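You operate a simulated robot arm through the tools that you are given. There is no shell and no other tool.

You are at the controls of a simulated robot arm. One attempt, no reset.

TASK
Issue the guide that card No 56 names: lay it on the store bench.
Fine: turn its keeper level and back upright; move the card to the middle ISSUED pocket. Set down upright: what you pick out.

It is judged by the outcome, as a careful person would: the job done as asked, and still so three seconds after it is handed in. It fails if anything else is knocked over, pushed out of place, dropped, spilled or broken.

THE ROBOT
A 6-joint arm with a two-finger gripper, fixed in place. Base frame: the origin is at the foot of the arm, x ahead of it, y to its left, z up. Lengths are in mm, angles in rad, forces in N, time in s.
Its first joint turns from -2.897 to 2.897 rad. Payload 2.45 kg.
The tool frame sits at the grasp point between the pads (the TCP): z along the fingers, y along the line on which they close. The tips reach 20 mm beyond it. The gripper opens to 140 mm. The gripper's body begins 168 mm behind the TCP.
Orientation is that of the tool frame in the base frame, as [roll, pitch, yaw] about the fixed x, y, z axes, in that order (R = Rz(yaw) Ry(pitch) Rx(roll)). With the fingers straight down and closing along the base's y, the tool's x points along the base's -x, its y along +y and its z along -z.

THE INTERFACE
- The arm moves only by the tool play_rows. Its argument "motion" is a list of rows, each a list of 3 entries, a list of its own where there are three numbers: the turn, a rotation vector about the base's x, y, z in units of 4 degrees (1.0 is 4 degrees), then the shift along the base's x, y, z in units of 20 mm (1.0 is 20 mm), then the closure, from 0 (fully open) to 1 (shut). In form: [[[rx, ry, rz], [tx, ty, tz], gripper], ...]. A call has 1 to 20 rows; each row shifts and turns the commanded pose from where the row before left it. A call with a number of a shift or a turn outside -1 to 1 is refused whole. Rows are played at 5 a second. More than 50 mm and 0.15 rad between two rows, or a gripper value outside its range, and nothing of the call is played. A pose out of reach is approached as far as the arm can. The call stops where the force on the tool passes 40 N (or 10 N more than at its start, if that is more) or the arm is blocked; 0.2 s more then pass. The fingers move at their own pace (about 45 mm/s each) and stop on an object; they squeeze with about 22 N. The grip force told is the motor's: it shows also when the fingers shut on nothing. Time passes only in rows, and 0.2 s behind the last, so rows that do not move let the fingers close. It gives the time, the measured TCP pose, the force on the tool (base axes), the opening and the grip force at its end, in the units of the frame above (readings bear some noise), with the torque about the TCP (base axes, N m) and any sound that the robot's microphone picked up, and new pictures: "show" is both (left out), scene, wrist or none.
- Cameras (640 x 400 px; columns grow to the right, rows downward): "scene" is fixed at [411.7, -648.9, 1899.4]; the picture's right is [0.89, -0.47, 0.00], its down [-0.27, -0.51, -0.82] and it looks along [0.38, 0.73, -0.57] (base axes); focal length 309 px, centre (320, 200). "wrist" rides on the gripper at [78, 11, -209] in the tool frame; the picture's right is [-0.14, 0.99, 0.00], its down [-0.92, -0.13, -0.37] and it looks along [-0.37, -0.05, 0.93] (tool axes); focal length 280 px, centre (320, 200). There is no depth. A picture from a camera that has moved, and an enlarged one, comes with that camera's place and axes in the base frame and with its lens. The place of the scene camera against the robot may be out by one fixed shift of up to 18 mm in any direction.
- enlarge(camera, box): a new picture of the part [left, top, right, bottom] of that camera's present view, enlarged. It takes no simulated time.
- finish_job(): hands the job in; it is judged then, once.

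Nothing tells you positions but the pictures and the camera data. Unless the task says otherwise, let go and move clear before handing in.

The tools are called after ">>>" by a JSON object that holds its "name" and its "arguments". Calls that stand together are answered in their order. play_rows: Moves the arm, as the interface text tells. Its arguments: {"type":"object","properties":{"motion":{"type":"array","items":{"type":"array"}},"show":{"type":"string","enum":["both","scene","wrist","none"]}},"required":["motion"]} The other tools are called the same way: enlarge (camera, box) takes an enlarged picture of a part of a camera's view; finish_job () hands the job in.

At the start:

```text
time: 0.0
eef_pos: [458.8, 332.7, 1450.3]
ee_rot: [-3.141, 0.0, -3.142]
contact_force: [0.2, -1.1, 0.3]
moment: [-0.01, -0.01, -0.02]
finger_gap: 140.0
gripper_force: 0.1
```

scene: 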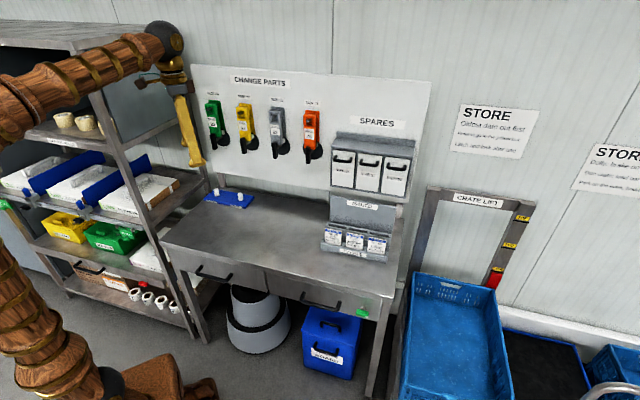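
wrist: 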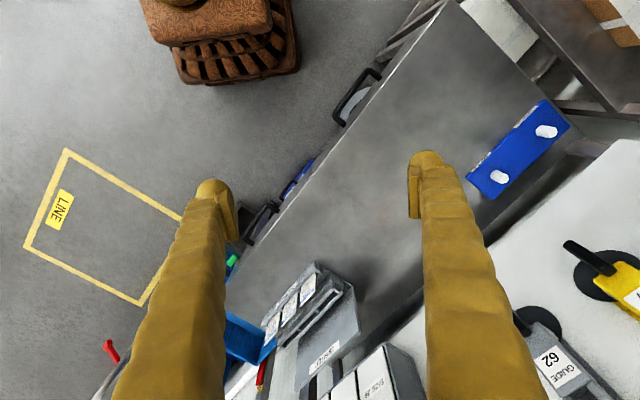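

I see a store bench with a board of four hanging change parts (green, yellow, grey, orange), a spares rack and an ISSUED rack with cards. I'll look closer before moving anything.

>>> {"name": "enlarge", "arguments": {"camera": "scene", "box": [190, 60, 340, 170]}}

>>> {"name": "enlarge", "arguments": {"camera": "scene", "box": [310, 180, 410, 270]}}

>>> {"name": "enlarge", "arguments": {"camera": "scene", "box": [310, 110, 430, 210]}}

>>> {"name": "enlarge", "arguments": {"camera": "wrist", "box": [220, 240, 420, 400]}}

>>> {"name": "enlarge", "arguments": {"camera": "scene", "box": [190, 90, 260, 160]}}

>>> {"name": "enlarge", "arguments": {"camera": "scene", "box": [255, 90, 330, 165]}}

```text
3.64 times, centred on (265, 115) of scene
camera zoom: at [411.7, -648.9, 1899.4], right [0.89, -0.47, 0.0], down [-0.27, -0.51, -0.82], along [0.38, 0.73, -0.57], focal length 1123 px, centre (520, 509)
```

zoom: 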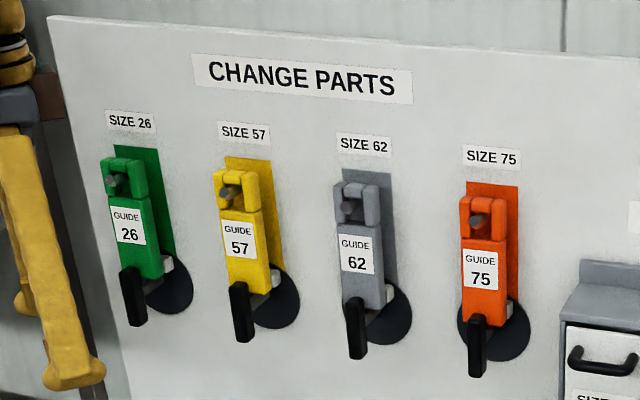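

```text
4.44 times, centred on (360, 225) of scene
camera zoom: at [411.7, -648.9, 1899.4], right [0.89, -0.47, 0.0], down [-0.27, -0.51, -0.82], along [0.38, 0.73, -0.57], focal length 1372 px, centre (142, 89)
```

zoom: 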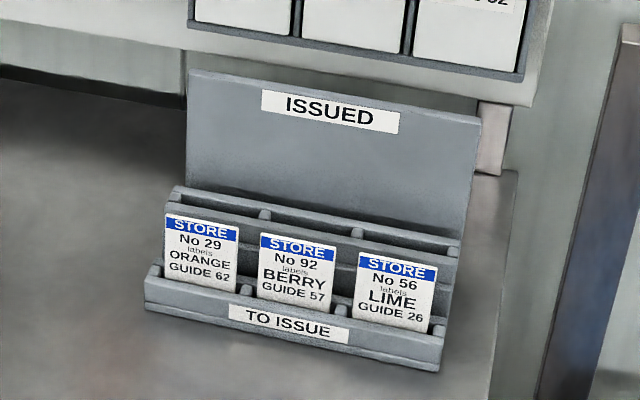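

```text
4.00 times, centred on (370, 160) of scene
camera zoom: at [411.7, -648.9, 1899.4], right [0.89, -0.47, 0.0], down [-0.27, -0.51, -0.82], along [0.38, 0.73, -0.57], focal length 1235 px, centre (120, 360)
```

zoom: 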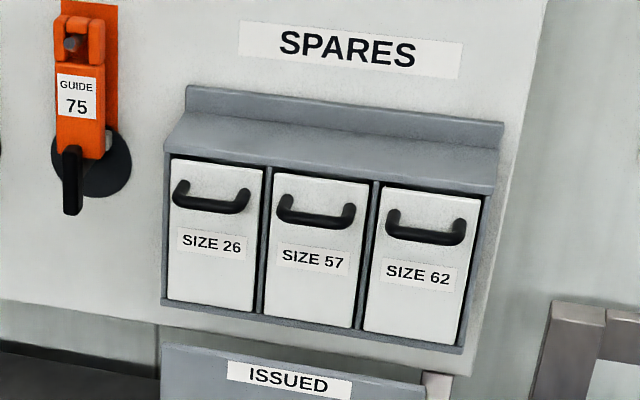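

```text
2.50 times, centred on (320, 320) of wrist
camera zoom: at [380.7, 343.8, 1657.8], right [0.14, 0.99, 0.0], down [0.92, -0.13, 0.37], along [0.37, -0.05, -0.93], focal length 701 px, centre (320, -100)
```

zoom: 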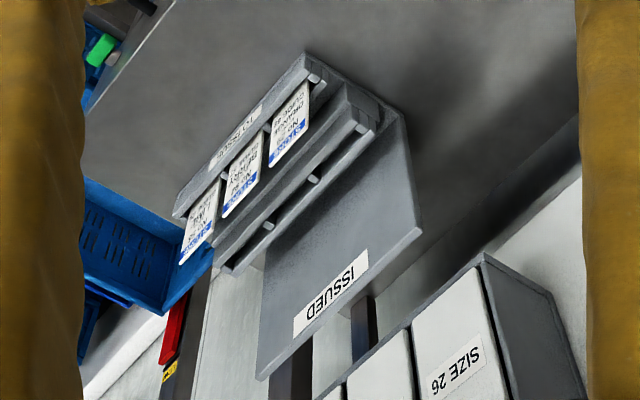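

```text
5.71 times, centred on (225, 125) of scene
camera zoom: at [411.7, -648.9, 1899.4], right [0.89, -0.47, 0.0], down [-0.27, -0.51, -0.82], along [0.38, 0.73, -0.57], focal length 1764 px, centre (863, 629)
```

zoom: 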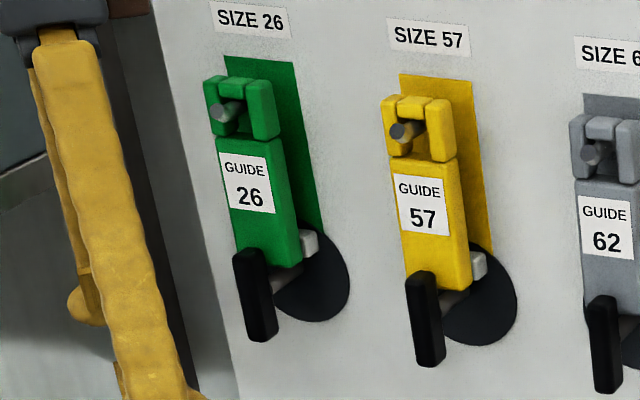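

```text
5.33 times, centred on (292, 128) of scene
camera zoom: at [411.7, -648.9, 1899.4], right [0.89, -0.47, 0.0], down [-0.27, -0.51, -0.82], along [0.38, 0.73, -0.57], focal length 1647 px, centre (467, 587)
```

zoom: 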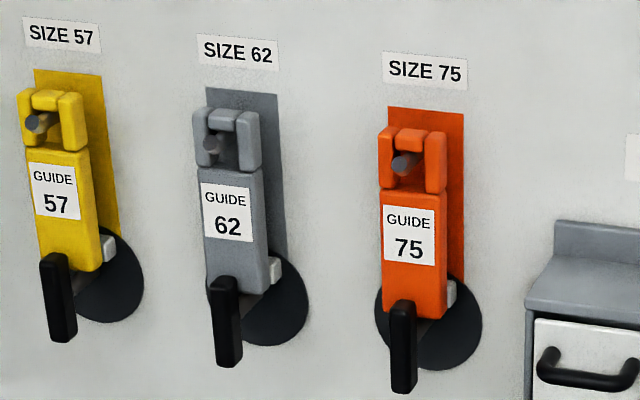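

Card No 56 reads LIME / GUIDE 26, so the green guide is the one to issue. I'll read the wall notices and look at the bench and the rest of the scene for rules.

>>> {"name": "enlarge", "arguments": {"camera": "scene", "box": [445, 95, 545, 160]}}

>>> {"name": "enlarge", "arguments": {"camera": "scene", "box": [565, 135, 640, 200]}}

>>> {"name": "enlarge", "arguments": {"camera": "scene", "box": [190, 170, 310, 250]}}

>>> {"name": "enlarge", "arguments": {"camera": "wrist", "box": [440, 200, 640, 400]}}

>>> {"name": "enlarge", "arguments": {"camera": "scene", "box": [190, 240, 410, 380]}}

>>> {"name": "enlarge", "arguments": {"camera": "scene", "box": [0, 0, 200, 160]}}

```text
6.15 times, centred on (495, 128) of scene
camera zoom: at [411.7, -648.9, 1899.4], right [0.89, -0.47, 0.0], down [-0.27, -0.51, -0.82], along [0.38, 0.73, -0.57], focal length 1900 px, centre (-757, 646)
```

zoom: 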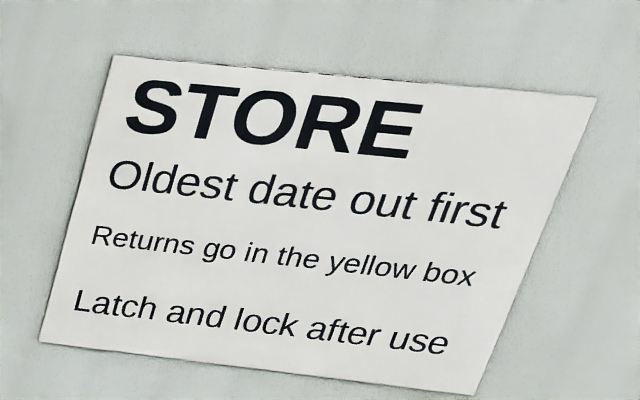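

```text
6.15 times, centred on (602, 168) of scene
camera zoom: at [411.7, -648.9, 1899.4], right [0.89, -0.47, 0.0], down [-0.27, -0.51, -0.82], along [0.38, 0.73, -0.57], focal length 1900 px, centre (-1418, 400)
```

zoom: 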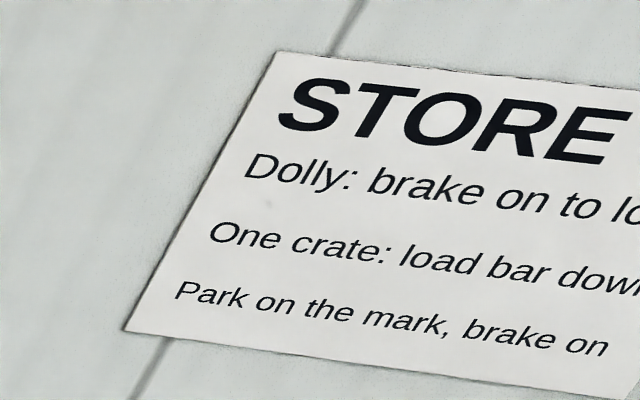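

```text
5.00 times, centred on (250, 210) of scene
camera zoom: at [411.7, -648.9, 1899.4], right [0.89, -0.47, 0.0], down [-0.27, -0.51, -0.82], along [0.38, 0.73, -0.57], focal length 1544 px, centre (670, 150)
```

zoom: 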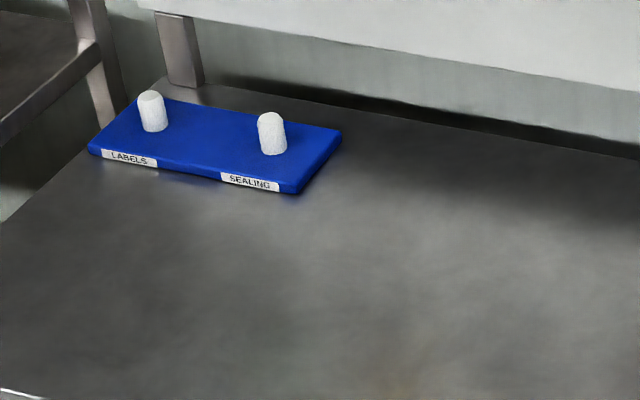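

```text
2.00 times, centred on (540, 300) of wrist
camera zoom: at [380.7, 343.8, 1657.8], right [0.14, 0.99, 0.0], down [0.92, -0.13, 0.37], along [0.37, -0.05, -0.93], focal length 561 px, centre (-120, 0)
```

zoom: 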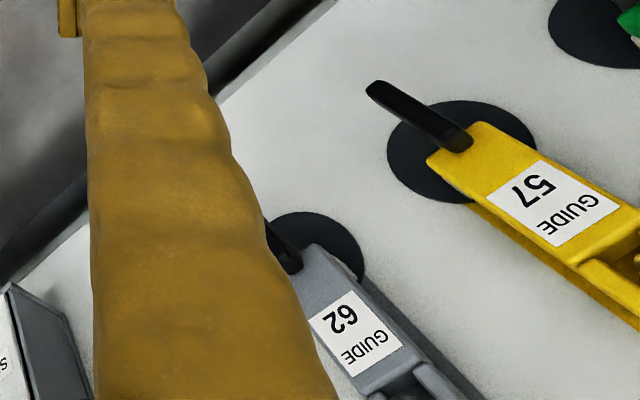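

```text
2.86 times, centred on (300, 310) of scene
camera zoom: at [411.7, -648.9, 1899.4], right [0.89, -0.47, 0.0], down [-0.27, -0.51, -0.82], along [0.38, 0.73, -0.57], focal length 882 px, centre (377, -114)
```

zoom: 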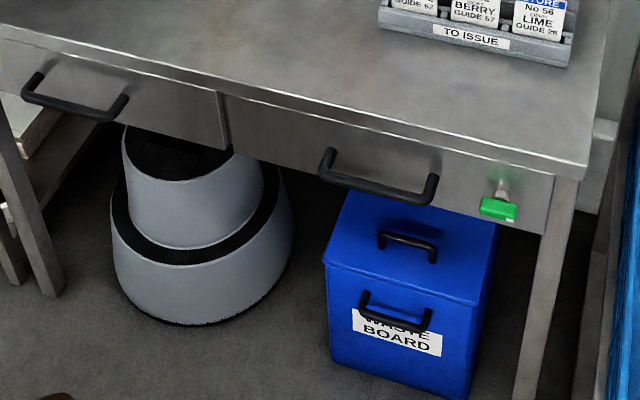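

```text
2.50 times, centred on (100, 80) of scene
camera zoom: at [411.7, -648.9, 1899.4], right [0.89, -0.47, 0.0], down [-0.27, -0.51, -0.82], along [0.38, 0.73, -0.57], focal length 772 px, centre (870, 500)
```

zoom: 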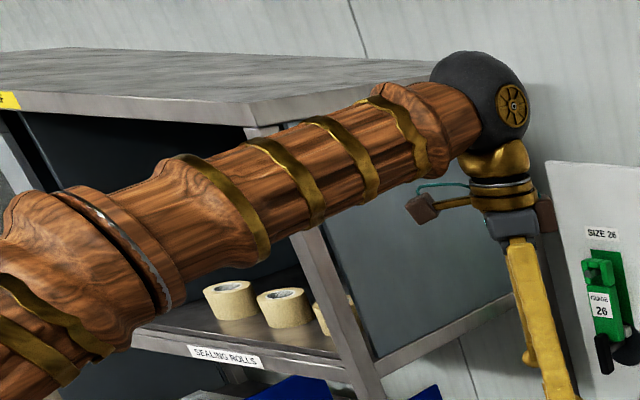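

Card 56 names GUIDE 26 (green), which hangs on the board behind a black turn-handle (keeper). By triangulation the board runs at about -46° in the base's xy plane, and guide 26 sits near (620, 920, 1310). I'll yaw the tool square to the board and come closer for a look.

>>> {"name": "play_rows", "arguments": {"motion": [[[0, 0, 1], [0, 0.8, 0], 0], [[0, 0, 1], [0, 0.8, 0], 0], [[0, 0, 1], [0, 0.8, 0], 0], [[0, 0, 1], [0, 0.8, 0], 0], [[0, 0, 1], [0, 0.8, 0], 0], [[0, 0, 1], [0, 0.8, 0], 0], [[0, 0, 1], [0, 0.8, 0], 0], [[0, 0, 1], [0, 0.8, 0], 0], [[0, 0, 1], [0, 0.8, 0], 0], [[0, 0, 1], [0, 0.8, 0], 0], [[0, 0, 1], [0, 0.8, 0], 0], [[0, 0, 0], [0, 0, 0], 0]]}}

```text
time: 2.6
eef_pos: [458.2, 509.6, 1450.5]
ee_rot: [3.141, 0.002, -2.375]
contact_force: [0.9, -0.8, -0.1]
moment: [0.0, 0.01, 0.04]
finger_gap: 140.1
gripper_force: 0.1
camera wrist: at [395.8, 463.8, 1658.5], right [-0.59, 0.81, 0.0], down [0.75, 0.55, 0.37], along [0.3, 0.22, -0.93], focal length 280 px, centre (320, 200)
```

scene: 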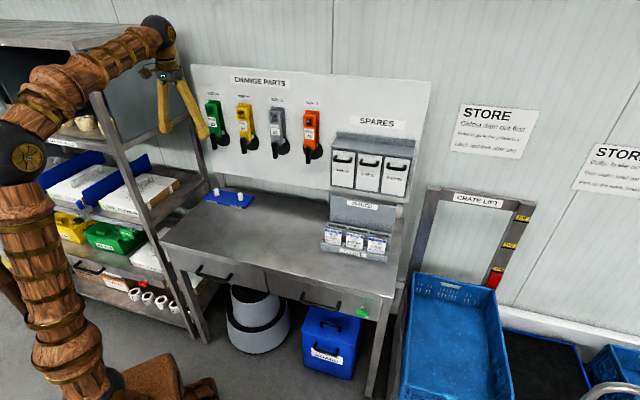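
wrist: 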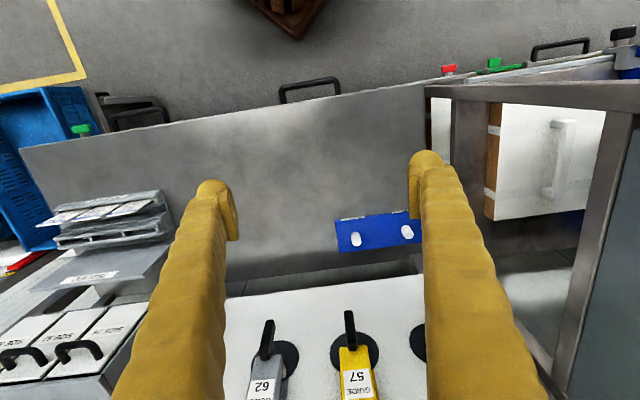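

The board direction comes out at -45°, so the wall normal is (0.707, 0.707). I'll tilt the tool up toward the wall in stages while moving in front of guide 26.

>>> {"name": "play_rows", "arguments": {"motion": [[[0, 0, 0.25], [-0.15, 0.6, -0.4], 0], [[1, -1, 0], [-0.15, 0.6, -0.4], 0], [[1, -1, 0], [-0.15, 0.6, -0.4], 0], [[1, -1, 0], [-0.15, 0.6, -0.4], 0], [[1, -1, 0], [-0.15, 0.6, -0.4], 0], [[1, -1, 0], [-0.15, 0.6, -0.4], 0], [[1, -1, 0], [-0.15, 0.6, -0.4], 0], [[1, -1, 0], [-0.15, 0.6, -0.4], 0], [[1, -1, 0], [-0.15, 0.6, -0.4], 0], [[0, 0, 0], [0, 0, 0], 0]]}}

```text
time: 4.8
eef_pos: [430.6, 618.2, 1378.8]
ee_rot: [-3.141, 0.792, -2.356]
contact_force: [0.4, -0.3, 0.1]
moment: [0.0, 0.02, -0.01]
finger_gap: 140.0
gripper_force: 0.0
camera wrist: at [280.4, 481.8, 1469.7], right [-0.63, 0.77, 0.1], down [0.36, 0.18, 0.91], along [0.68, 0.61, -0.39], focal length 280 px, centre (320, 200)
```

scene: 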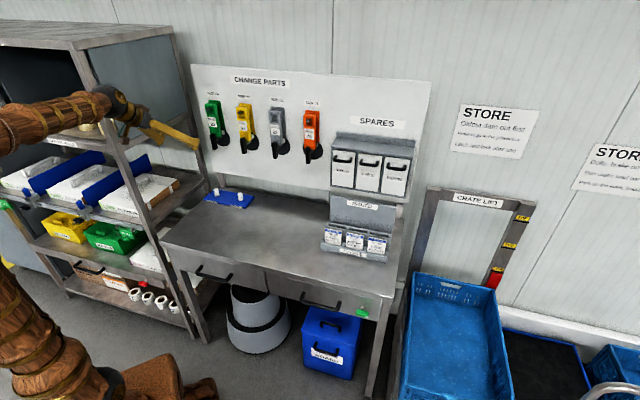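
wrist: 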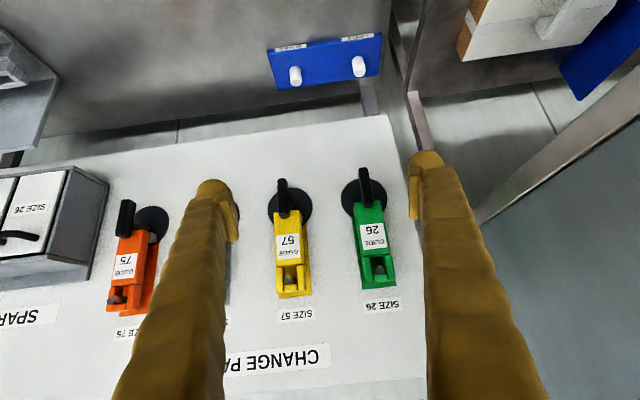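

Now guide 26 is clear in view (upside-down in this picture), label near s=-205 mm, z≈1325 in wall coordinates. I'll bring the tool fully horizontal, aimed at the board in front of it.

>>> {"name": "play_rows", "arguments": {"motion": [[[1, -1, 0], [-0.066, 0.58, -0.68], 0], [[1, -1, 0], [-0.066, 0.58, -0.68], 0], [[1, -1, 0], [-0.066, 0.58, -0.68], 0], [[1, -1, 0], [-0.066, 0.58, -0.68], 0], [[1, -1, 0], [-0.066, 0.58, -0.68], 0], [[1, -1, 0], [-0.066, 0.58, -0.68], 0], [[1, -1, 0], [-0.066, 0.58, -0.68], 0], [[0.888, -0.888, 0], [-0.066, 0.58, -0.68], 0], [[0, 0, 0], [0, 0, 0], 0]]}}

>>> {"name": "enlarge", "arguments": {"camera": "wrist", "box": [230, 100, 430, 225]}}

```text
time: 7.0
eef_pos: [411.5, 683.9, 1325.4]
ee_rot: [0.451, 1.502, 1.233]
contact_force: [-0.3, -0.2, -0.5]
moment: [0.03, -0.01, -0.02]
finger_gap: 139.7
gripper_force: 0.2
stopped in row 9: the arm was blocked; the commanded pose is now the measured one
camera wrist: at [259.4, 550.4, 1233.5], right [-0.7, 0.69, 0.17], down [-0.19, -0.41, 0.89], along [0.68, 0.59, 0.42], focal length 280 px, centre (320, 200)
```

scene: 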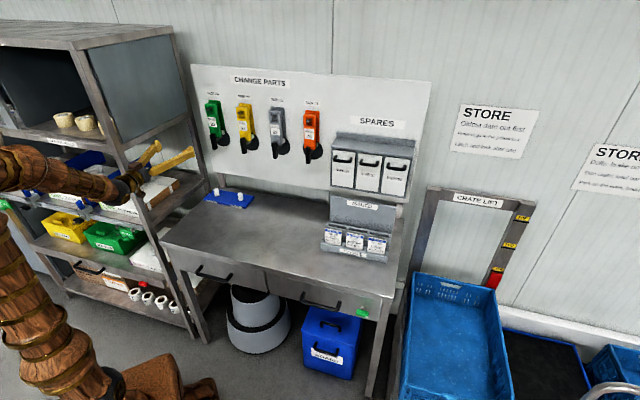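
wrist: 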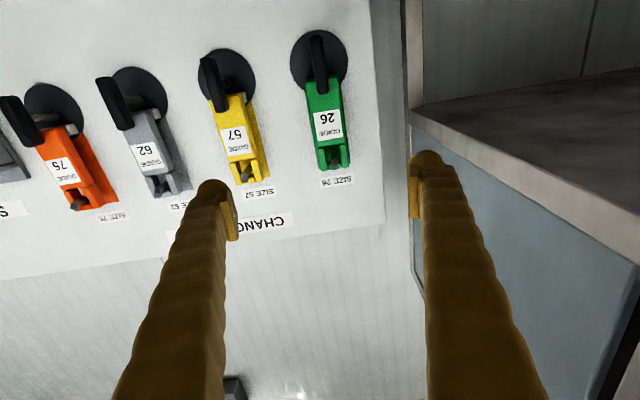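

```text
3.20 times, centred on (330, 162) of wrist
camera zoom: at [259.4, 550.4, 1233.5], right [-0.7, 0.69, 0.17], down [-0.19, -0.41, 0.89], along [0.68, 0.59, 0.42], focal length 897 px, centre (288, 320)
```

zoom: 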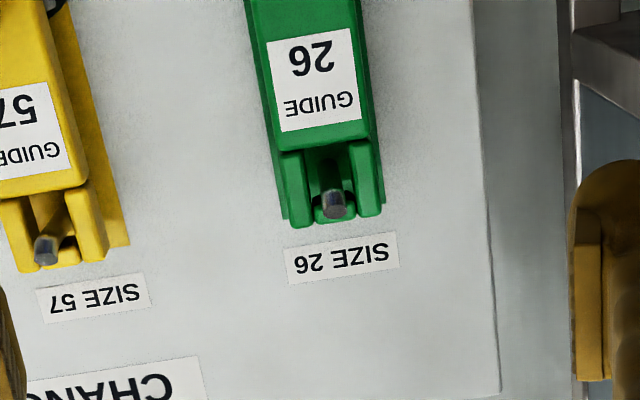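

The tool reached near-horizontal but the arm reported blocked with no contact force. I take this to be a wrist singularity or limit, because the tool was tilted out of the arm's plane. I'll retrace to the 45° pose, shift to where the tool lies in the arm's plane (s≈0), and tilt up there.

>>> {"name": "play_rows", "arguments": {"motion": [[[-0.994, 0.926, 0], [0.106, -0.365, 0.297], 0], [[-0.994, 0.926, 0], [0.106, -0.365, 0.297], 0], [[-0.994, 0.926, 0], [0.106, -0.365, 0.297], 0], [[-0.994, 0.926, 0], [0.106, -0.365, 0.297], 0], [[-0.994, 0.926, 0], [0.106, -0.365, 0.297], 0], [[-0.994, 0.926, 0], [0.106, -0.365, 0.297], 0], [[-0.994, 0.926, 0], [0.106, -0.365, 0.297], 0], [[-0.994, 0.926, 0], [0.106, -0.365, 0.297], 0], [[-0.994, 0.926, 0], [0.106, -0.365, 0.297], 0], [[0, 0, 0], [0, 0, 0], 0]]}}

```text
time: 9.2
eef_pos: [429.4, 621.5, 1371.4]
ee_rot: [-3.128, 0.772, -2.354]
contact_force: [-0.7, 0.4, -0.2]
moment: [0.0, 0.0, -0.04]
finger_gap: 140.0
gripper_force: 0.1
camera wrist: at [278.4, 488.6, 1466.3], right [-0.63, 0.77, 0.09], down [0.37, 0.2, 0.91], along [0.69, 0.6, -0.41], focal length 280 px, centre (320, 200)
```

scene: 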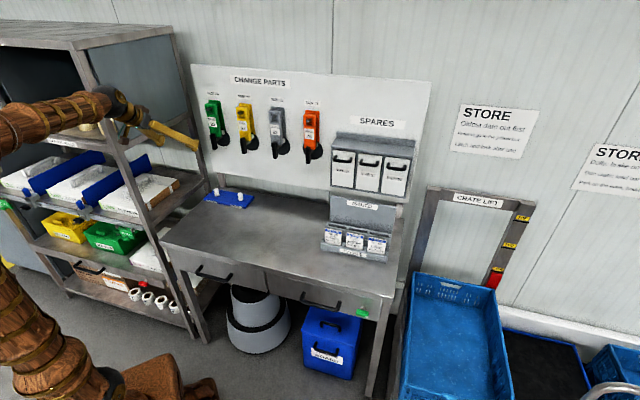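
wrist: 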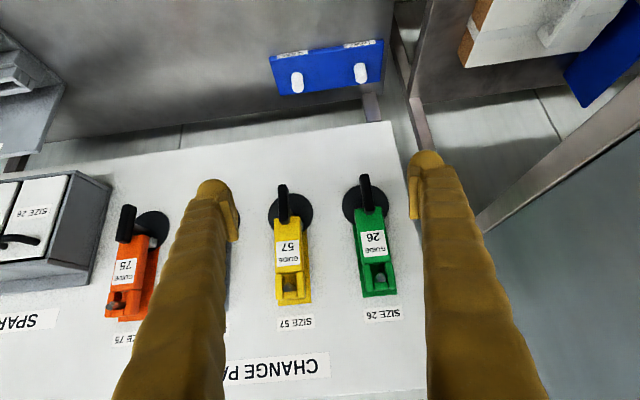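

Retraced cleanly. I'll study the guide, its peg and its keeper from this angle before deciding the tool orientation.

>>> {"name": "enlarge", "arguments": {"camera": "wrist", "box": [325, 160, 425, 330]}}

>>> {"name": "enlarge", "arguments": {"camera": "wrist", "box": [250, 170, 330, 335]}}

>>> {"name": "enlarge", "arguments": {"camera": "scene", "box": [200, 95, 240, 155]}}

```text
2.35 times, centred on (375, 245) of wrist
camera zoom: at [278.4, 488.6, 1466.3], right [-0.63, 0.77, 0.09], down [0.37, 0.2, 0.91], along [0.69, 0.6, -0.41], focal length 660 px, centre (191, 94)
```

zoom: 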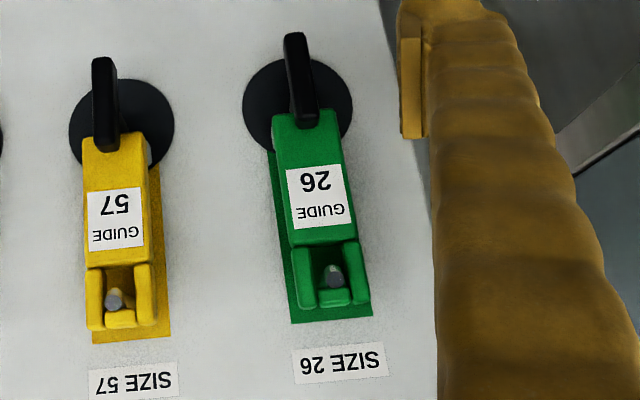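

```text
2.42 times, centred on (290, 252) of wrist
camera zoom: at [278.4, 488.6, 1466.3], right [-0.63, 0.77, 0.09], down [0.37, 0.2, 0.91], along [0.69, 0.6, -0.41], focal length 680 px, centre (393, 73)
```

zoom: 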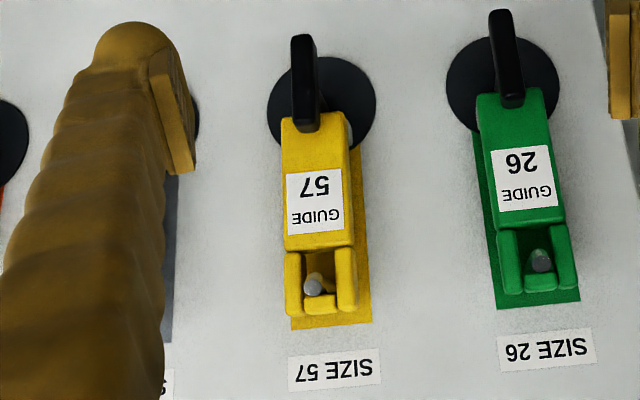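

```text
6.67 times, centred on (220, 125) of scene
camera zoom: at [411.7, -648.9, 1899.4], right [0.89, -0.47, 0.0], down [-0.27, -0.51, -0.82], along [0.38, 0.73, -0.57], focal length 2058 px, centre (987, 700)
```

zoom: 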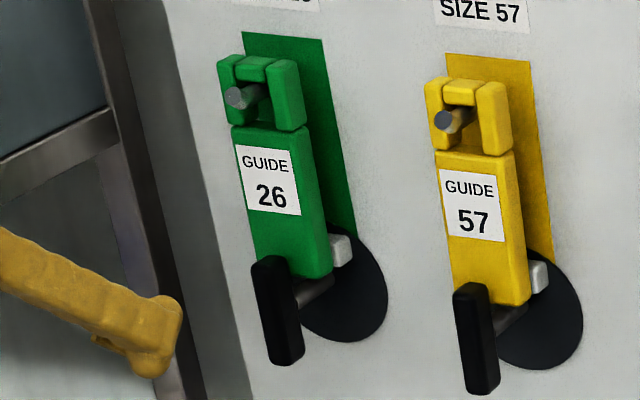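

The guide hangs by its arch on a straight peg. The keeper handle, centred near s=-207, w=1064, z≈1230, overlaps its lower front. I'll shift to s≈0 so the tool lies in the arm's plane, then tilt up to horizontal there.

>>> {"name": "play_rows", "arguments": {"motion": [[[0.1, 0.1, 0.136], [0.97, -0.4, 0], 0], [[0, 0, 0], [0.97, -0.4, 0], 0], [[0, 0, 0], [0.97, -0.4, 0], 0], [[0, 0, 0], [0.97, -0.4, 0], 0], [[0, 0, 0], [0.97, -0.4, 0], 0], [[0, 0, 0], [0.97, -0.4, 0], 0], [[0, 0, 0], [0.97, -0.4, 0], 0], [[0, 0, 0], [0, 0, 0], 0]], "show": "none"}}

>>> {"name": "play_rows", "arguments": {"motion": [[[0.7, -0.7, 0], [0, 0, 0], 0], [[0.7, -0.7, 0], [0, 0, 0], 0], [[0.7, -0.7, 0], [0, 0, 0], 0], [[0.7, -0.7, 0], [0, 0, 0], 0], [[0.7, -0.7, 0], [0, 0, 0], 0], [[0.7, -0.7, 0], [0, 0, 0], 0], [[0.7, -0.7, 0], [0, 0, 0], 0], [[0.7, -0.7, 0], [0, 0, 0], 0], [[0.7, -0.7, 0], [0, 0, 0], 0], [[0.7, -0.7, 0], [0, 0, 0], 0], [[0.7, -0.7, 0], [0, 0, 0], 0], [[0, 0, 0], [0, 0, 0], 0]]}}

```text
time: 11.0
eef_pos: [568.9, 565.9, 1373.5]
ee_rot: [3.14, 0.774, -2.353]
contact_force: [0.2, -0.7, -0.9]
moment: [-0.02, -0.02, 0.0]
finger_gap: 140.1
gripper_force: 0.0
```

```text
time: 13.6
eef_pos: [563.8, 568.8, 1370.3]
ee_rot: [3.138, 1.473, -2.34]
contact_force: [0.3, -0.6, 1.0]
moment: [0.03, 0.02, 0.0]
finger_gap: 140.0
gripper_force: 0.1
out of reach, approached as far as the arm can: row 6, 7
camera wrist: at [408.2, 421.9, 1312.8], right [-0.7, 0.7, 0.14], down [-0.1, -0.29, 0.95], along [0.7, 0.66, 0.27], focal length 280 px, centre (320, 200)
```

scene: 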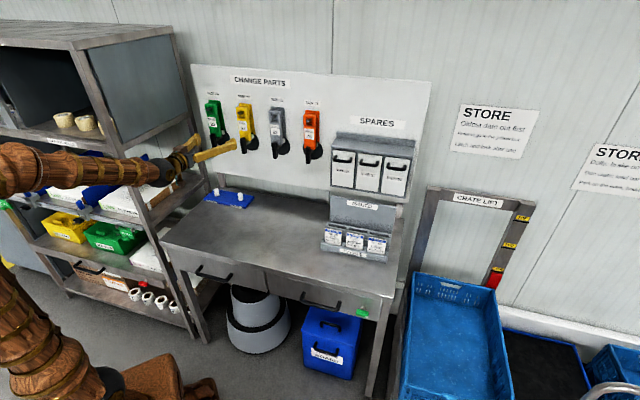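
wrist: 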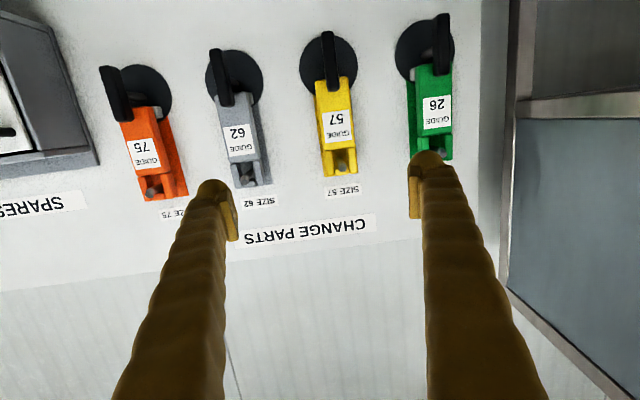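

Tilting in-plane worked: the tool is nearly horizontal and free. I'll square it up and slide left in front of guide 26.

>>> {"name": "play_rows", "arguments": {"motion": [[[0.99, -0.99, -0.22], [0, 0, 0], 0], [[0, 0, 0], [-0.305, 0.89, -0.29], 0], [[0, 0, 0], [-0.305, 0.89, -0.29], 0], [[0, 0, 0], [-0.305, 0.89, -0.29], 0], [[0, 0, 0], [-0.305, 0.89, -0.29], 0], [[0, 0, 0], [-0.305, 0.89, -0.29], 0], [[0, 0, 0], [-0.305, 0.89, -0.29], 0], [[0, 0, 0], [-0.305, 0.89, -0.29], 0], [[0, 0, 0], [-0.305, 0.89, -0.29], 0], [[0, 0, 0], [-0.305, 0.89, -0.29], 0], [[0, 0, 0], [-0.305, 0.89, -0.29], 0], [[0, 0, 0], [-0.305, 0.89, -0.29], 0], [[0, 0, 0], [-0.305, 0.89, -0.29], 0], [[0, 0, 0], [0, 0, 0], 0]]}}

```text
time: 16.8
eef_pos: [522.4, 767.4, 1303.7]
ee_rot: [-2.652, 1.569, -1.907]
contact_force: [-0.8, 0.0, 0.3]
moment: [-0.03, 0.04, -0.06]
finger_gap: 139.9
gripper_force: 0.1
stopped in row 14: the arm was blocked; the commanded pose is now the measured one
camera wrist: at [364.0, 633.3, 1224.2], right [-0.68, 0.72, 0.14], down [-0.18, -0.34, 0.92], along [0.71, 0.6, 0.36], focal length 280 px, centre (320, 200)
```

scene: 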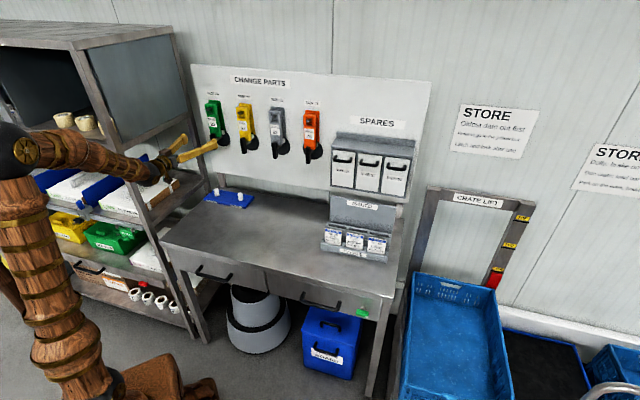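
wrist: 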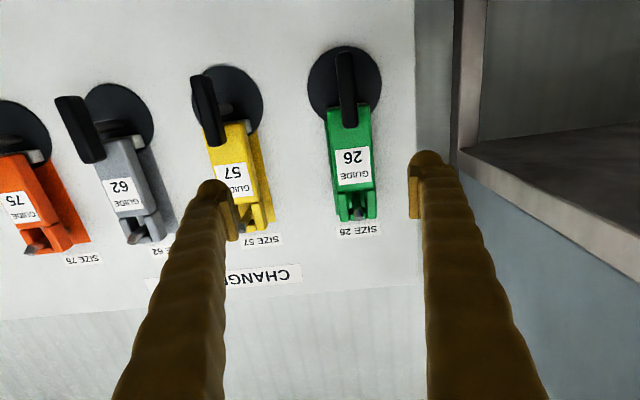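

The arm stopped at a joint limit again, probably wrist bend, with no contact. Moving further forward at this height should need less bend, so I'll advance first, then correct the yaw and slide left.

>>> {"name": "play_rows", "arguments": {"motion": [[[0, 0, 0], [0.69, 0.69, 0], 0], [[0, 0, 0], [0.69, 0.69, 0], 0], [[0, 0, 0], [0.69, 0.69, 0], 0], [[0, 0, 0], [0.69, 0.69, 0], 0], [[0, 0, 0.29], [0, 0, 0], 0], [[0, 0, 0.29], [0, 0, 0], 0], [[0, 0, 0], [-0.58, 0.58, 0], 0], [[0, 0, 0], [-0.58, 0.58, 0], 0], [[0, 0, 0], [0, 0, 0], 0]]}}

```text
time: 18.8
eef_pos: [547.6, 848.5, 1299.2]
ee_rot: [-2.733, 1.566, -1.934]
contact_force: [-0.8, -0.8, -0.4]
moment: [0.0, 0.0, -0.03]
finger_gap: 139.9
gripper_force: 0.0
camera wrist: at [395.5, 706.3, 1221.7], right [-0.71, 0.69, 0.14], down [-0.16, -0.35, 0.92], along [0.69, 0.63, 0.36], focal length 280 px, centre (320, 200)
```

scene: 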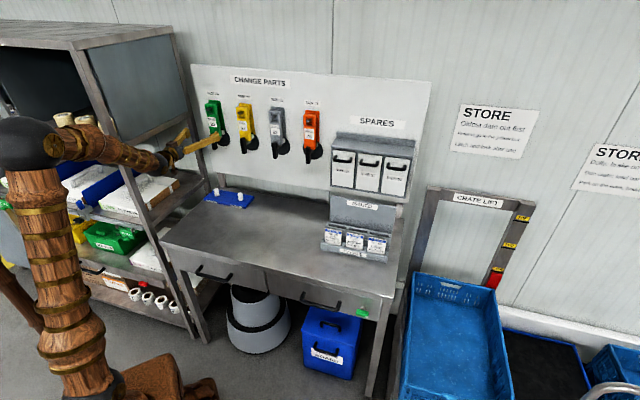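
wrist: 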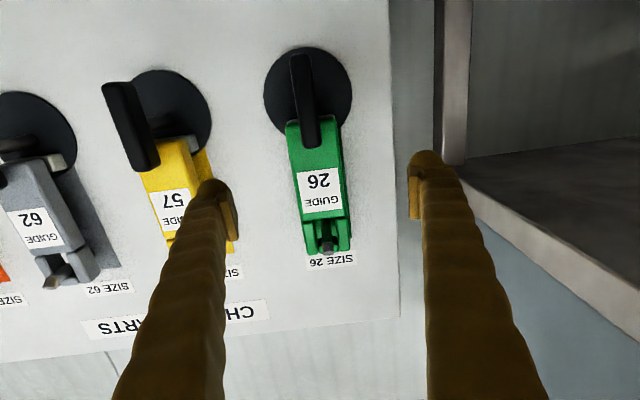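

The tool is now horizontal in front of guide 26, unblocked. I'll enlarge for precise measurement of handle, disc, guide and peg.

>>> {"name": "enlarge", "arguments": {"camera": "wrist", "box": [240, 30, 400, 130]}}

>>> {"name": "enlarge", "arguments": {"camera": "wrist", "box": [240, 110, 400, 280]}}

```text
4.00 times, centred on (320, 80) of wrist
camera zoom: at [395.5, 706.3, 1221.7], right [-0.71, 0.69, 0.14], down [-0.16, -0.35, 0.92], along [0.69, 0.63, 0.36], focal length 1122 px, centre (320, 680)
```

zoom: 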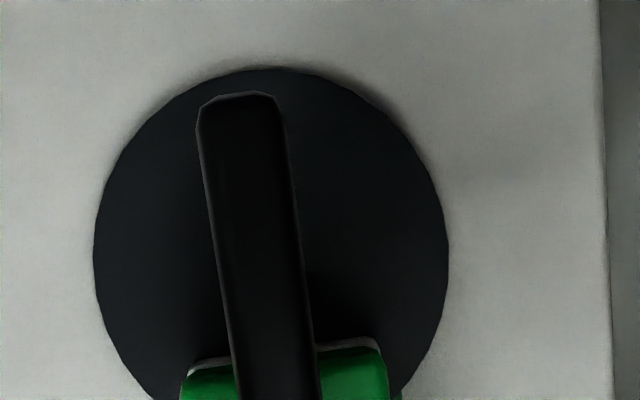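

```text
2.35 times, centred on (320, 195) of wrist
camera zoom: at [395.5, 706.3, 1221.7], right [-0.71, 0.69, 0.14], down [-0.16, -0.35, 0.92], along [0.69, 0.63, 0.36], focal length 660 px, centre (320, 212)
```

zoom: 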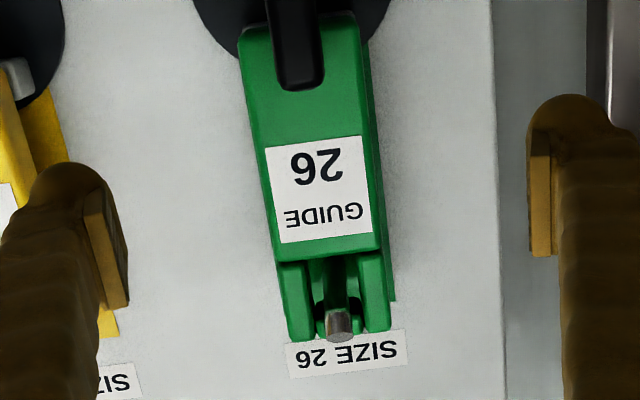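

Triangulating with two wrist views:

| Item | Position (mm) |
|---|---|
| Board | w≈1140 |
| Handle | s≈-208, z 1191–1275, front face w≈1064 |
| Guide front face | w≈1084 |
| Guide bottom | z≈1254 |
| Peg | z≈1397, its end at w≈1070 |

Next I'll bring the open fingers level with the pivot (z≈1229), still clear of the handle.

>>> {"name": "play_rows", "arguments": {"motion": [[[0, 0, -0.19], [0.33, 0.254, -0.875], 0], [[0, 0, 0], [0.33, 0.254, -0.875], 0], [[0, 0, 0], [0.33, 0.254, -0.875], 0], [[0, 0, 0], [0.33, 0.254, -0.875], 0], [[0, 0, 0], [0, 0, 0], 0.4], [[0, 0, 0], [0, 0, 0], 0.6], [[0, 0, 0], [0, 0, 0], 0.6]]}}

>>> {"name": "enlarge", "arguments": {"camera": "wrist", "box": [200, 50, 440, 200]}}

```text
time: 20.4
eef_pos: [572.0, 868.8, 1232.4]
ee_rot: [-2.694, 1.568, -1.905]
contact_force: [-0.3, -0.7, -0.7]
moment: [-0.01, -0.02, 0.0]
finger_gap: 70.8
gripper_force: 0.0
camera wrist: at [418.9, 727.9, 1154.2], right [-0.7, 0.7, 0.14], down [-0.17, -0.35, 0.92], along [0.69, 0.62, 0.36], focal length 280 px, centre (320, 200)
```

scene: 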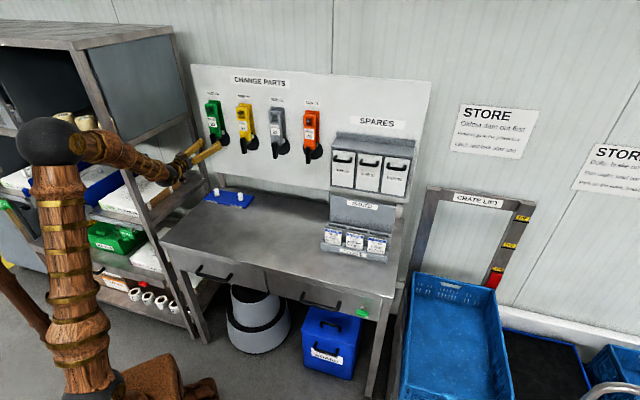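
wrist: 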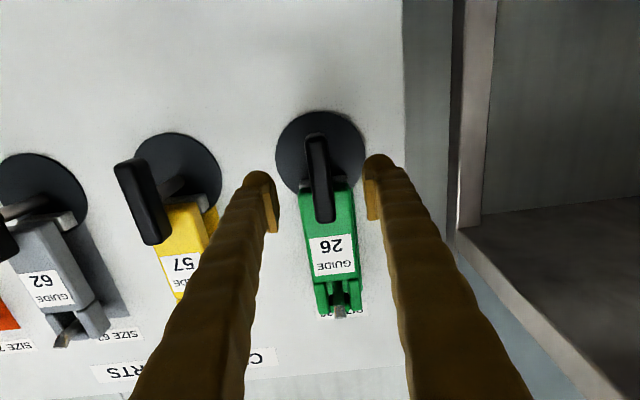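

```text
2.67 times, centred on (320, 125) of wrist
camera zoom: at [418.9, 727.9, 1154.2], right [-0.7, 0.7, 0.14], down [-0.17, -0.35, 0.92], along [0.69, 0.62, 0.36], focal length 748 px, centre (320, 400)
```

zoom: 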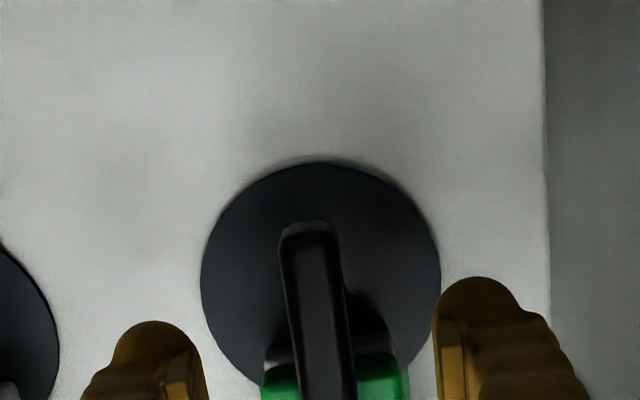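

The fingers are centred on the handle to about 1 mm. I'll advance until the tips straddle the handle just short of the guide's face, then close loosely around it.

>>> {"name": "play_rows", "arguments": {"motion": [[[0, 0, 0], [0.449, 0.449, -0.05], 0.6], [[0, 0, 0], [0.449, 0.449, -0.05], 0.6], [[0, 0, 0], [0.449, 0.449, -0.05], 0.6], [[0, 0, 0], [0, 0, 0], 0.7], [[0, 0, 0], [0, 0, 0], 0.76], [[0, 0, 0], [0, 0, 0], 0.76]], "show": "wrist"}}

>>> {"name": "enlarge", "arguments": {"camera": "wrist", "box": [240, 80, 400, 240]}}

>>> {"name": "enlarge", "arguments": {"camera": "scene", "box": [190, 100, 250, 170]}}

```text
time: 21.8
eef_pos: [600.3, 896.2, 1229.5]
ee_rot: [-2.712, 1.567, -1.924]
contact_force: [-1.1, -0.2, 0.5]
moment: [-0.02, 0.01, -0.02]
finger_gap: 33.4
gripper_force: 0.2
camera wrist: at [445.8, 756.6, 1150.6], right [-0.7, 0.7, 0.14], down [-0.17, -0.35, 0.92], along [0.69, 0.62, 0.36], focal length 280 px, centre (320, 200)
```

wrist: 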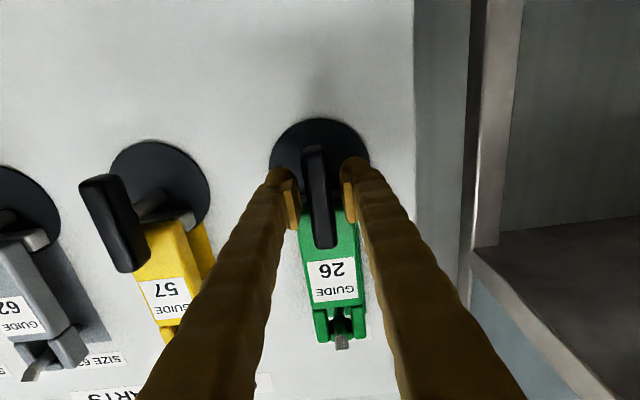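

```text
2.50 times, centred on (320, 160) of wrist
camera zoom: at [445.8, 756.6, 1150.6], right [-0.7, 0.7, 0.14], down [-0.17, -0.35, 0.92], along [0.69, 0.62, 0.36], focal length 701 px, centre (320, 300)
```

zoom: 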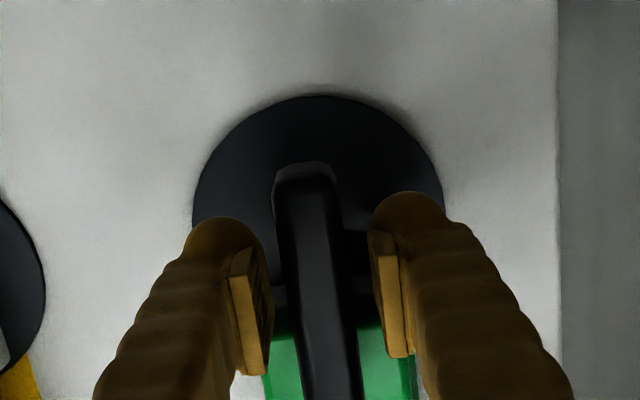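

```text
5.71 times, centred on (220, 135) of scene
camera zoom: at [411.7, -648.9, 1899.4], right [0.89, -0.47, 0.0], down [-0.27, -0.51, -0.82], along [0.38, 0.73, -0.57], focal length 1764 px, centre (891, 571)
```

zoom: 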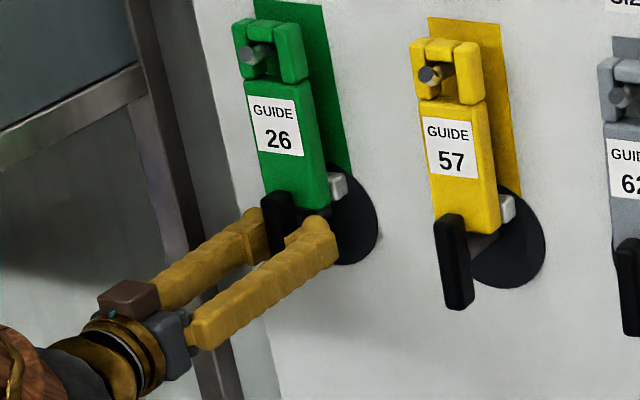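

The tips straddle the handle at the pivot, short of the guide face. I'll close loosely (about 26 mm) and start a trial clockwise turn about the wall normal, watching the torque.

>>> {"name": "play_rows", "arguments": {"motion": [[[0, 0, 0], [0, 0, 0], 0.815], [[0, 0, 0], [0, 0, 0], 0.815], [[0.6, 0.6, 0], [0, 0, 0], 0.815], [[0.6, 0.6, 0], [0, 0, 0], 0.815], [[0.6, 0.6, 0], [0, 0, 0], 0.815], [[0.6, 0.6, 0], [0, 0, 0], 0.815], [[0.6, 0.6, 0], [0, 0, 0], 0.815], [[0.6, 0.6, 0], [0, 0, 0], 0.815], [[0, 0, 0], [0, 0, 0], 0.815]], "show": "wrist"}}

>>> {"name": "enlarge", "arguments": {"camera": "scene", "box": [190, 100, 250, 170]}}

```text
time: 23.8
eef_pos: [599.7, 897.3, 1228.3]
ee_rot: [1.579, 1.218, 2.367]
contact_force: [-3.5, 1.3, -0.5]
moment: [-0.05, -0.04, 0.02]
finger_gap: 27.4
gripper_force: 0.7
camera wrist: at [427.3, 775.1, 1158.2], right [-0.62, 0.62, 0.47], down [0.05, -0.57, 0.82], along [0.78, 0.54, 0.32], focal length 280 px, centre (320, 200)
```

wrist: 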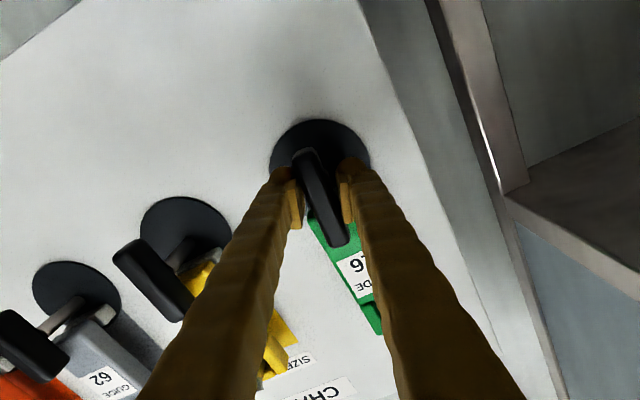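

```text
5.71 times, centred on (220, 135) of scene
camera zoom: at [411.7, -648.9, 1899.4], right [0.89, -0.47, 0.0], down [-0.27, -0.51, -0.82], along [0.38, 0.73, -0.57], focal length 1764 px, centre (891, 571)
```

zoom: 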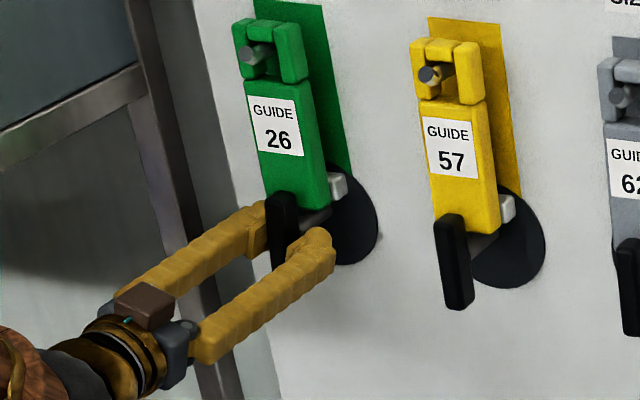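

The tool turned 20° with almost no torque, though the handle still has play in the loose grip. I'll close onto it so it aligns with the pads, to check that it turns in this direction.

>>> {"name": "play_rows", "arguments": {"motion": [[[0, 0, 0], [0, 0, 0], 0.84], [[0, 0, 0], [0, 0, 0], 0.87], [[0, 0, 0], [0, 0, 0], 0.9], [[0, 0, 0], [0, 0, 0], 0.9]], "show": "wrist"}}

>>> {"name": "enlarge", "arguments": {"camera": "scene", "box": [200, 110, 240, 160]}}

```text
time: 24.8
eef_pos: [599.2, 896.8, 1228.8]
ee_rot: [1.577, 1.216, 2.365]
contact_force: [-4.5, 7.4, 7.2]
moment: [0.05, -0.07, 0.07]
finger_gap: 21.5
gripper_force: 5.3
camera wrist: at [427.2, 775.2, 1158.7], right [-0.62, 0.62, 0.47], down [0.05, -0.57, 0.82], along [0.78, 0.54, 0.32], focal length 280 px, centre (320, 200)
```

wrist: 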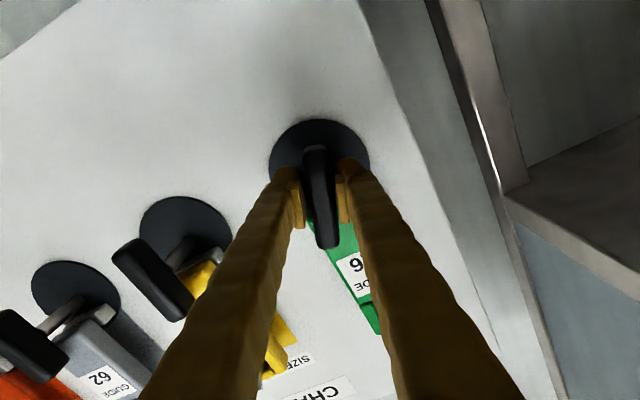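

```text
8.00 times, centred on (220, 135) of scene
camera zoom: at [411.7, -648.9, 1899.4], right [0.89, -0.47, 0.0], down [-0.27, -0.51, -0.82], along [0.38, 0.73, -0.57], focal length 2470 px, centre (1120, 720)
```

zoom: 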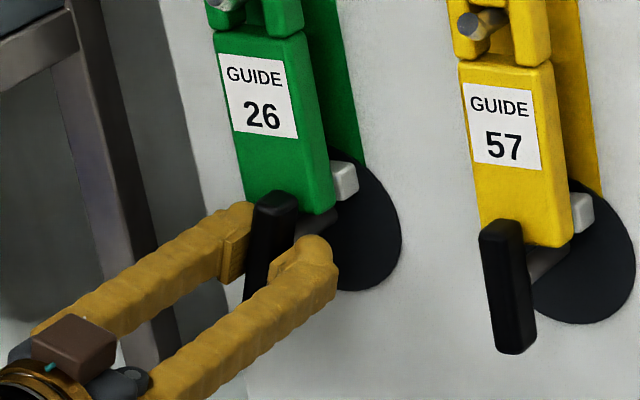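

The handle follows the pads and turns freely, and a 10 N side load says the pivot is about 1.5 mm to the left. I'll ease that offset, loosen to just touching, and keep turning.

>>> {"name": "play_rows", "arguments": {"motion": [[[0, 0, 0], [-0.053, 0.053, 0.05], 0.845], [[0.7, 0.7, 0], [0, 0, 0], 0.845], [[0.7, 0.7, 0], [0, 0, 0], 0.845], [[0.7, 0.7, 0], [0, 0, 0], 0.845], [[0.7, 0.7, 0], [0, 0, 0], 0.845], [[0.7, 0.7, 0], [0, 0, 0], 0.845], [[0.7, 0.7, 0], [0, 0, 0], 0.845], [[0.7, 0.7, 0], [0, 0, 0], 0.845], [[0, 0, 0], [0, 0, 0], 0.845]], "show": "wrist"}}

>>> {"name": "enlarge", "arguments": {"camera": "scene", "box": [200, 110, 240, 160]}}

```text
time: 26.8
eef_pos: [597.6, 898.9, 1229.2]
ee_rot: [1.572, 0.733, 2.361]
contact_force: [-0.1, -0.1, -0.5]
moment: [-0.01, -0.02, -0.01]
finger_gap: 22.2
gripper_force: 0.5
camera wrist: at [406.0, 796.3, 1184.8], right [-0.4, 0.4, 0.83], down [0.29, -0.8, 0.52], along [0.87, 0.45, 0.21], focal length 280 px, centre (320, 200)
```

wrist: 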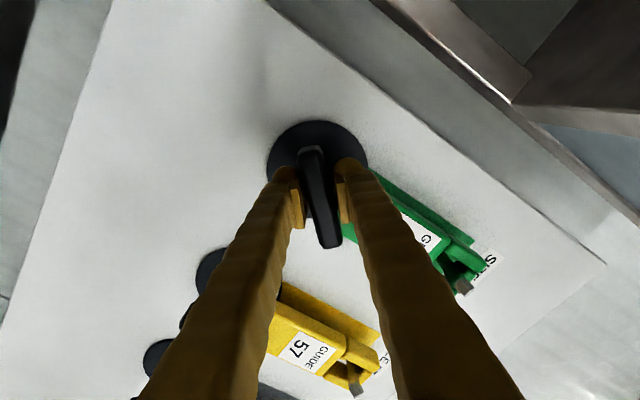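

```text
8.00 times, centred on (220, 135) of scene
camera zoom: at [411.7, -648.9, 1899.4], right [0.89, -0.47, 0.0], down [-0.27, -0.51, -0.82], along [0.38, 0.73, -0.57], focal length 2470 px, centre (1120, 720)
```

zoom: 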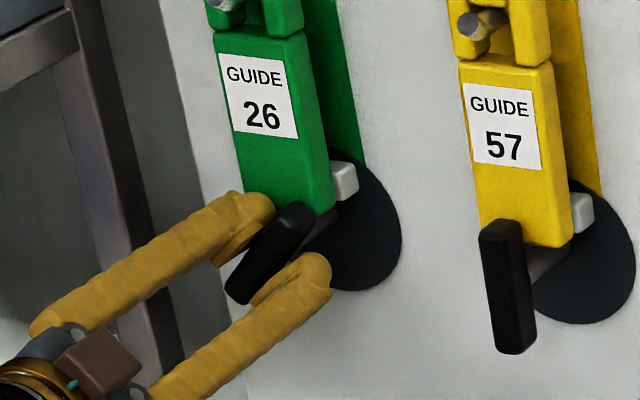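

It turns cleanly and is now at about 48° with zero load. I'll continue the remaining 42° to level.

>>> {"name": "play_rows", "arguments": {"motion": [[[0.742, 0.742, 0], [0, 0, 0], 0.845], [[0.742, 0.742, 0], [0, 0, 0], 0.845], [[0.742, 0.742, 0], [0, 0, 0], 0.845], [[0.742, 0.742, 0], [0, 0, 0], 0.845], [[0.742, 0.742, 0], [0, 0, 0], 0.845], [[0.742, 0.742, 0], [0, 0, 0], 0.845], [[0.742, 0.742, 0], [0, 0, 0], 0.845], [[0.742, 0.742, 0], [0, 0, 0], 0.845], [[0.742, 0.742, 0], [0, 0, 0], 0.845], [[0.742, 0.742, 0], [0, 0, 0], 0.845], [[0, 0, 0], [0, 0, 0], 0.87], [[0, 0, 0], [0, 0, 0], 0.87]], "show": "wrist"}}

>>> {"name": "enlarge", "arguments": {"camera": "scene", "box": [200, 110, 240, 160]}}

```text
time: 29.4
eef_pos: [599.7, 898.5, 1230.5]
ee_rot: [1.569, -0.001, 2.359]
contact_force: [0.1, 2.9, 6.8]
moment: [-0.02, -0.05, 0.02]
finger_gap: 23.2
gripper_force: 3.9
camera wrist: at [397.5, 804.4, 1239.8], right [0.1, -0.1, 0.99], down [0.39, -0.91, -0.13], along [0.91, 0.4, -0.05], focal length 280 px, centre (320, 200)
```

wrist: 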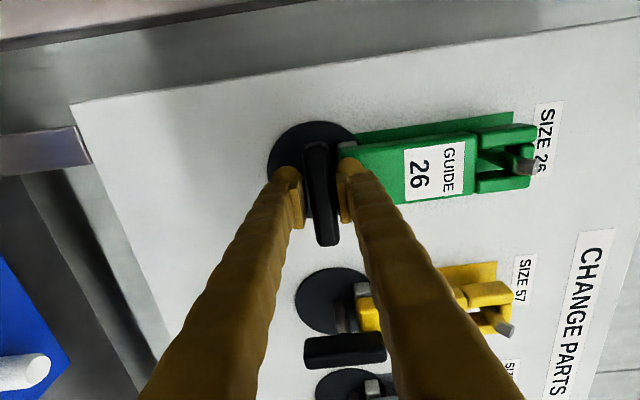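

```text
8.00 times, centred on (220, 135) of scene
camera zoom: at [411.7, -648.9, 1899.4], right [0.89, -0.47, 0.0], down [-0.27, -0.51, -0.82], along [0.38, 0.73, -0.57], focal length 2470 px, centre (1120, 720)
```

zoom: 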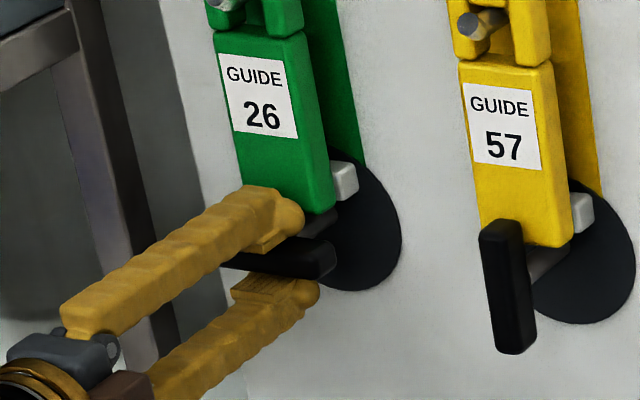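

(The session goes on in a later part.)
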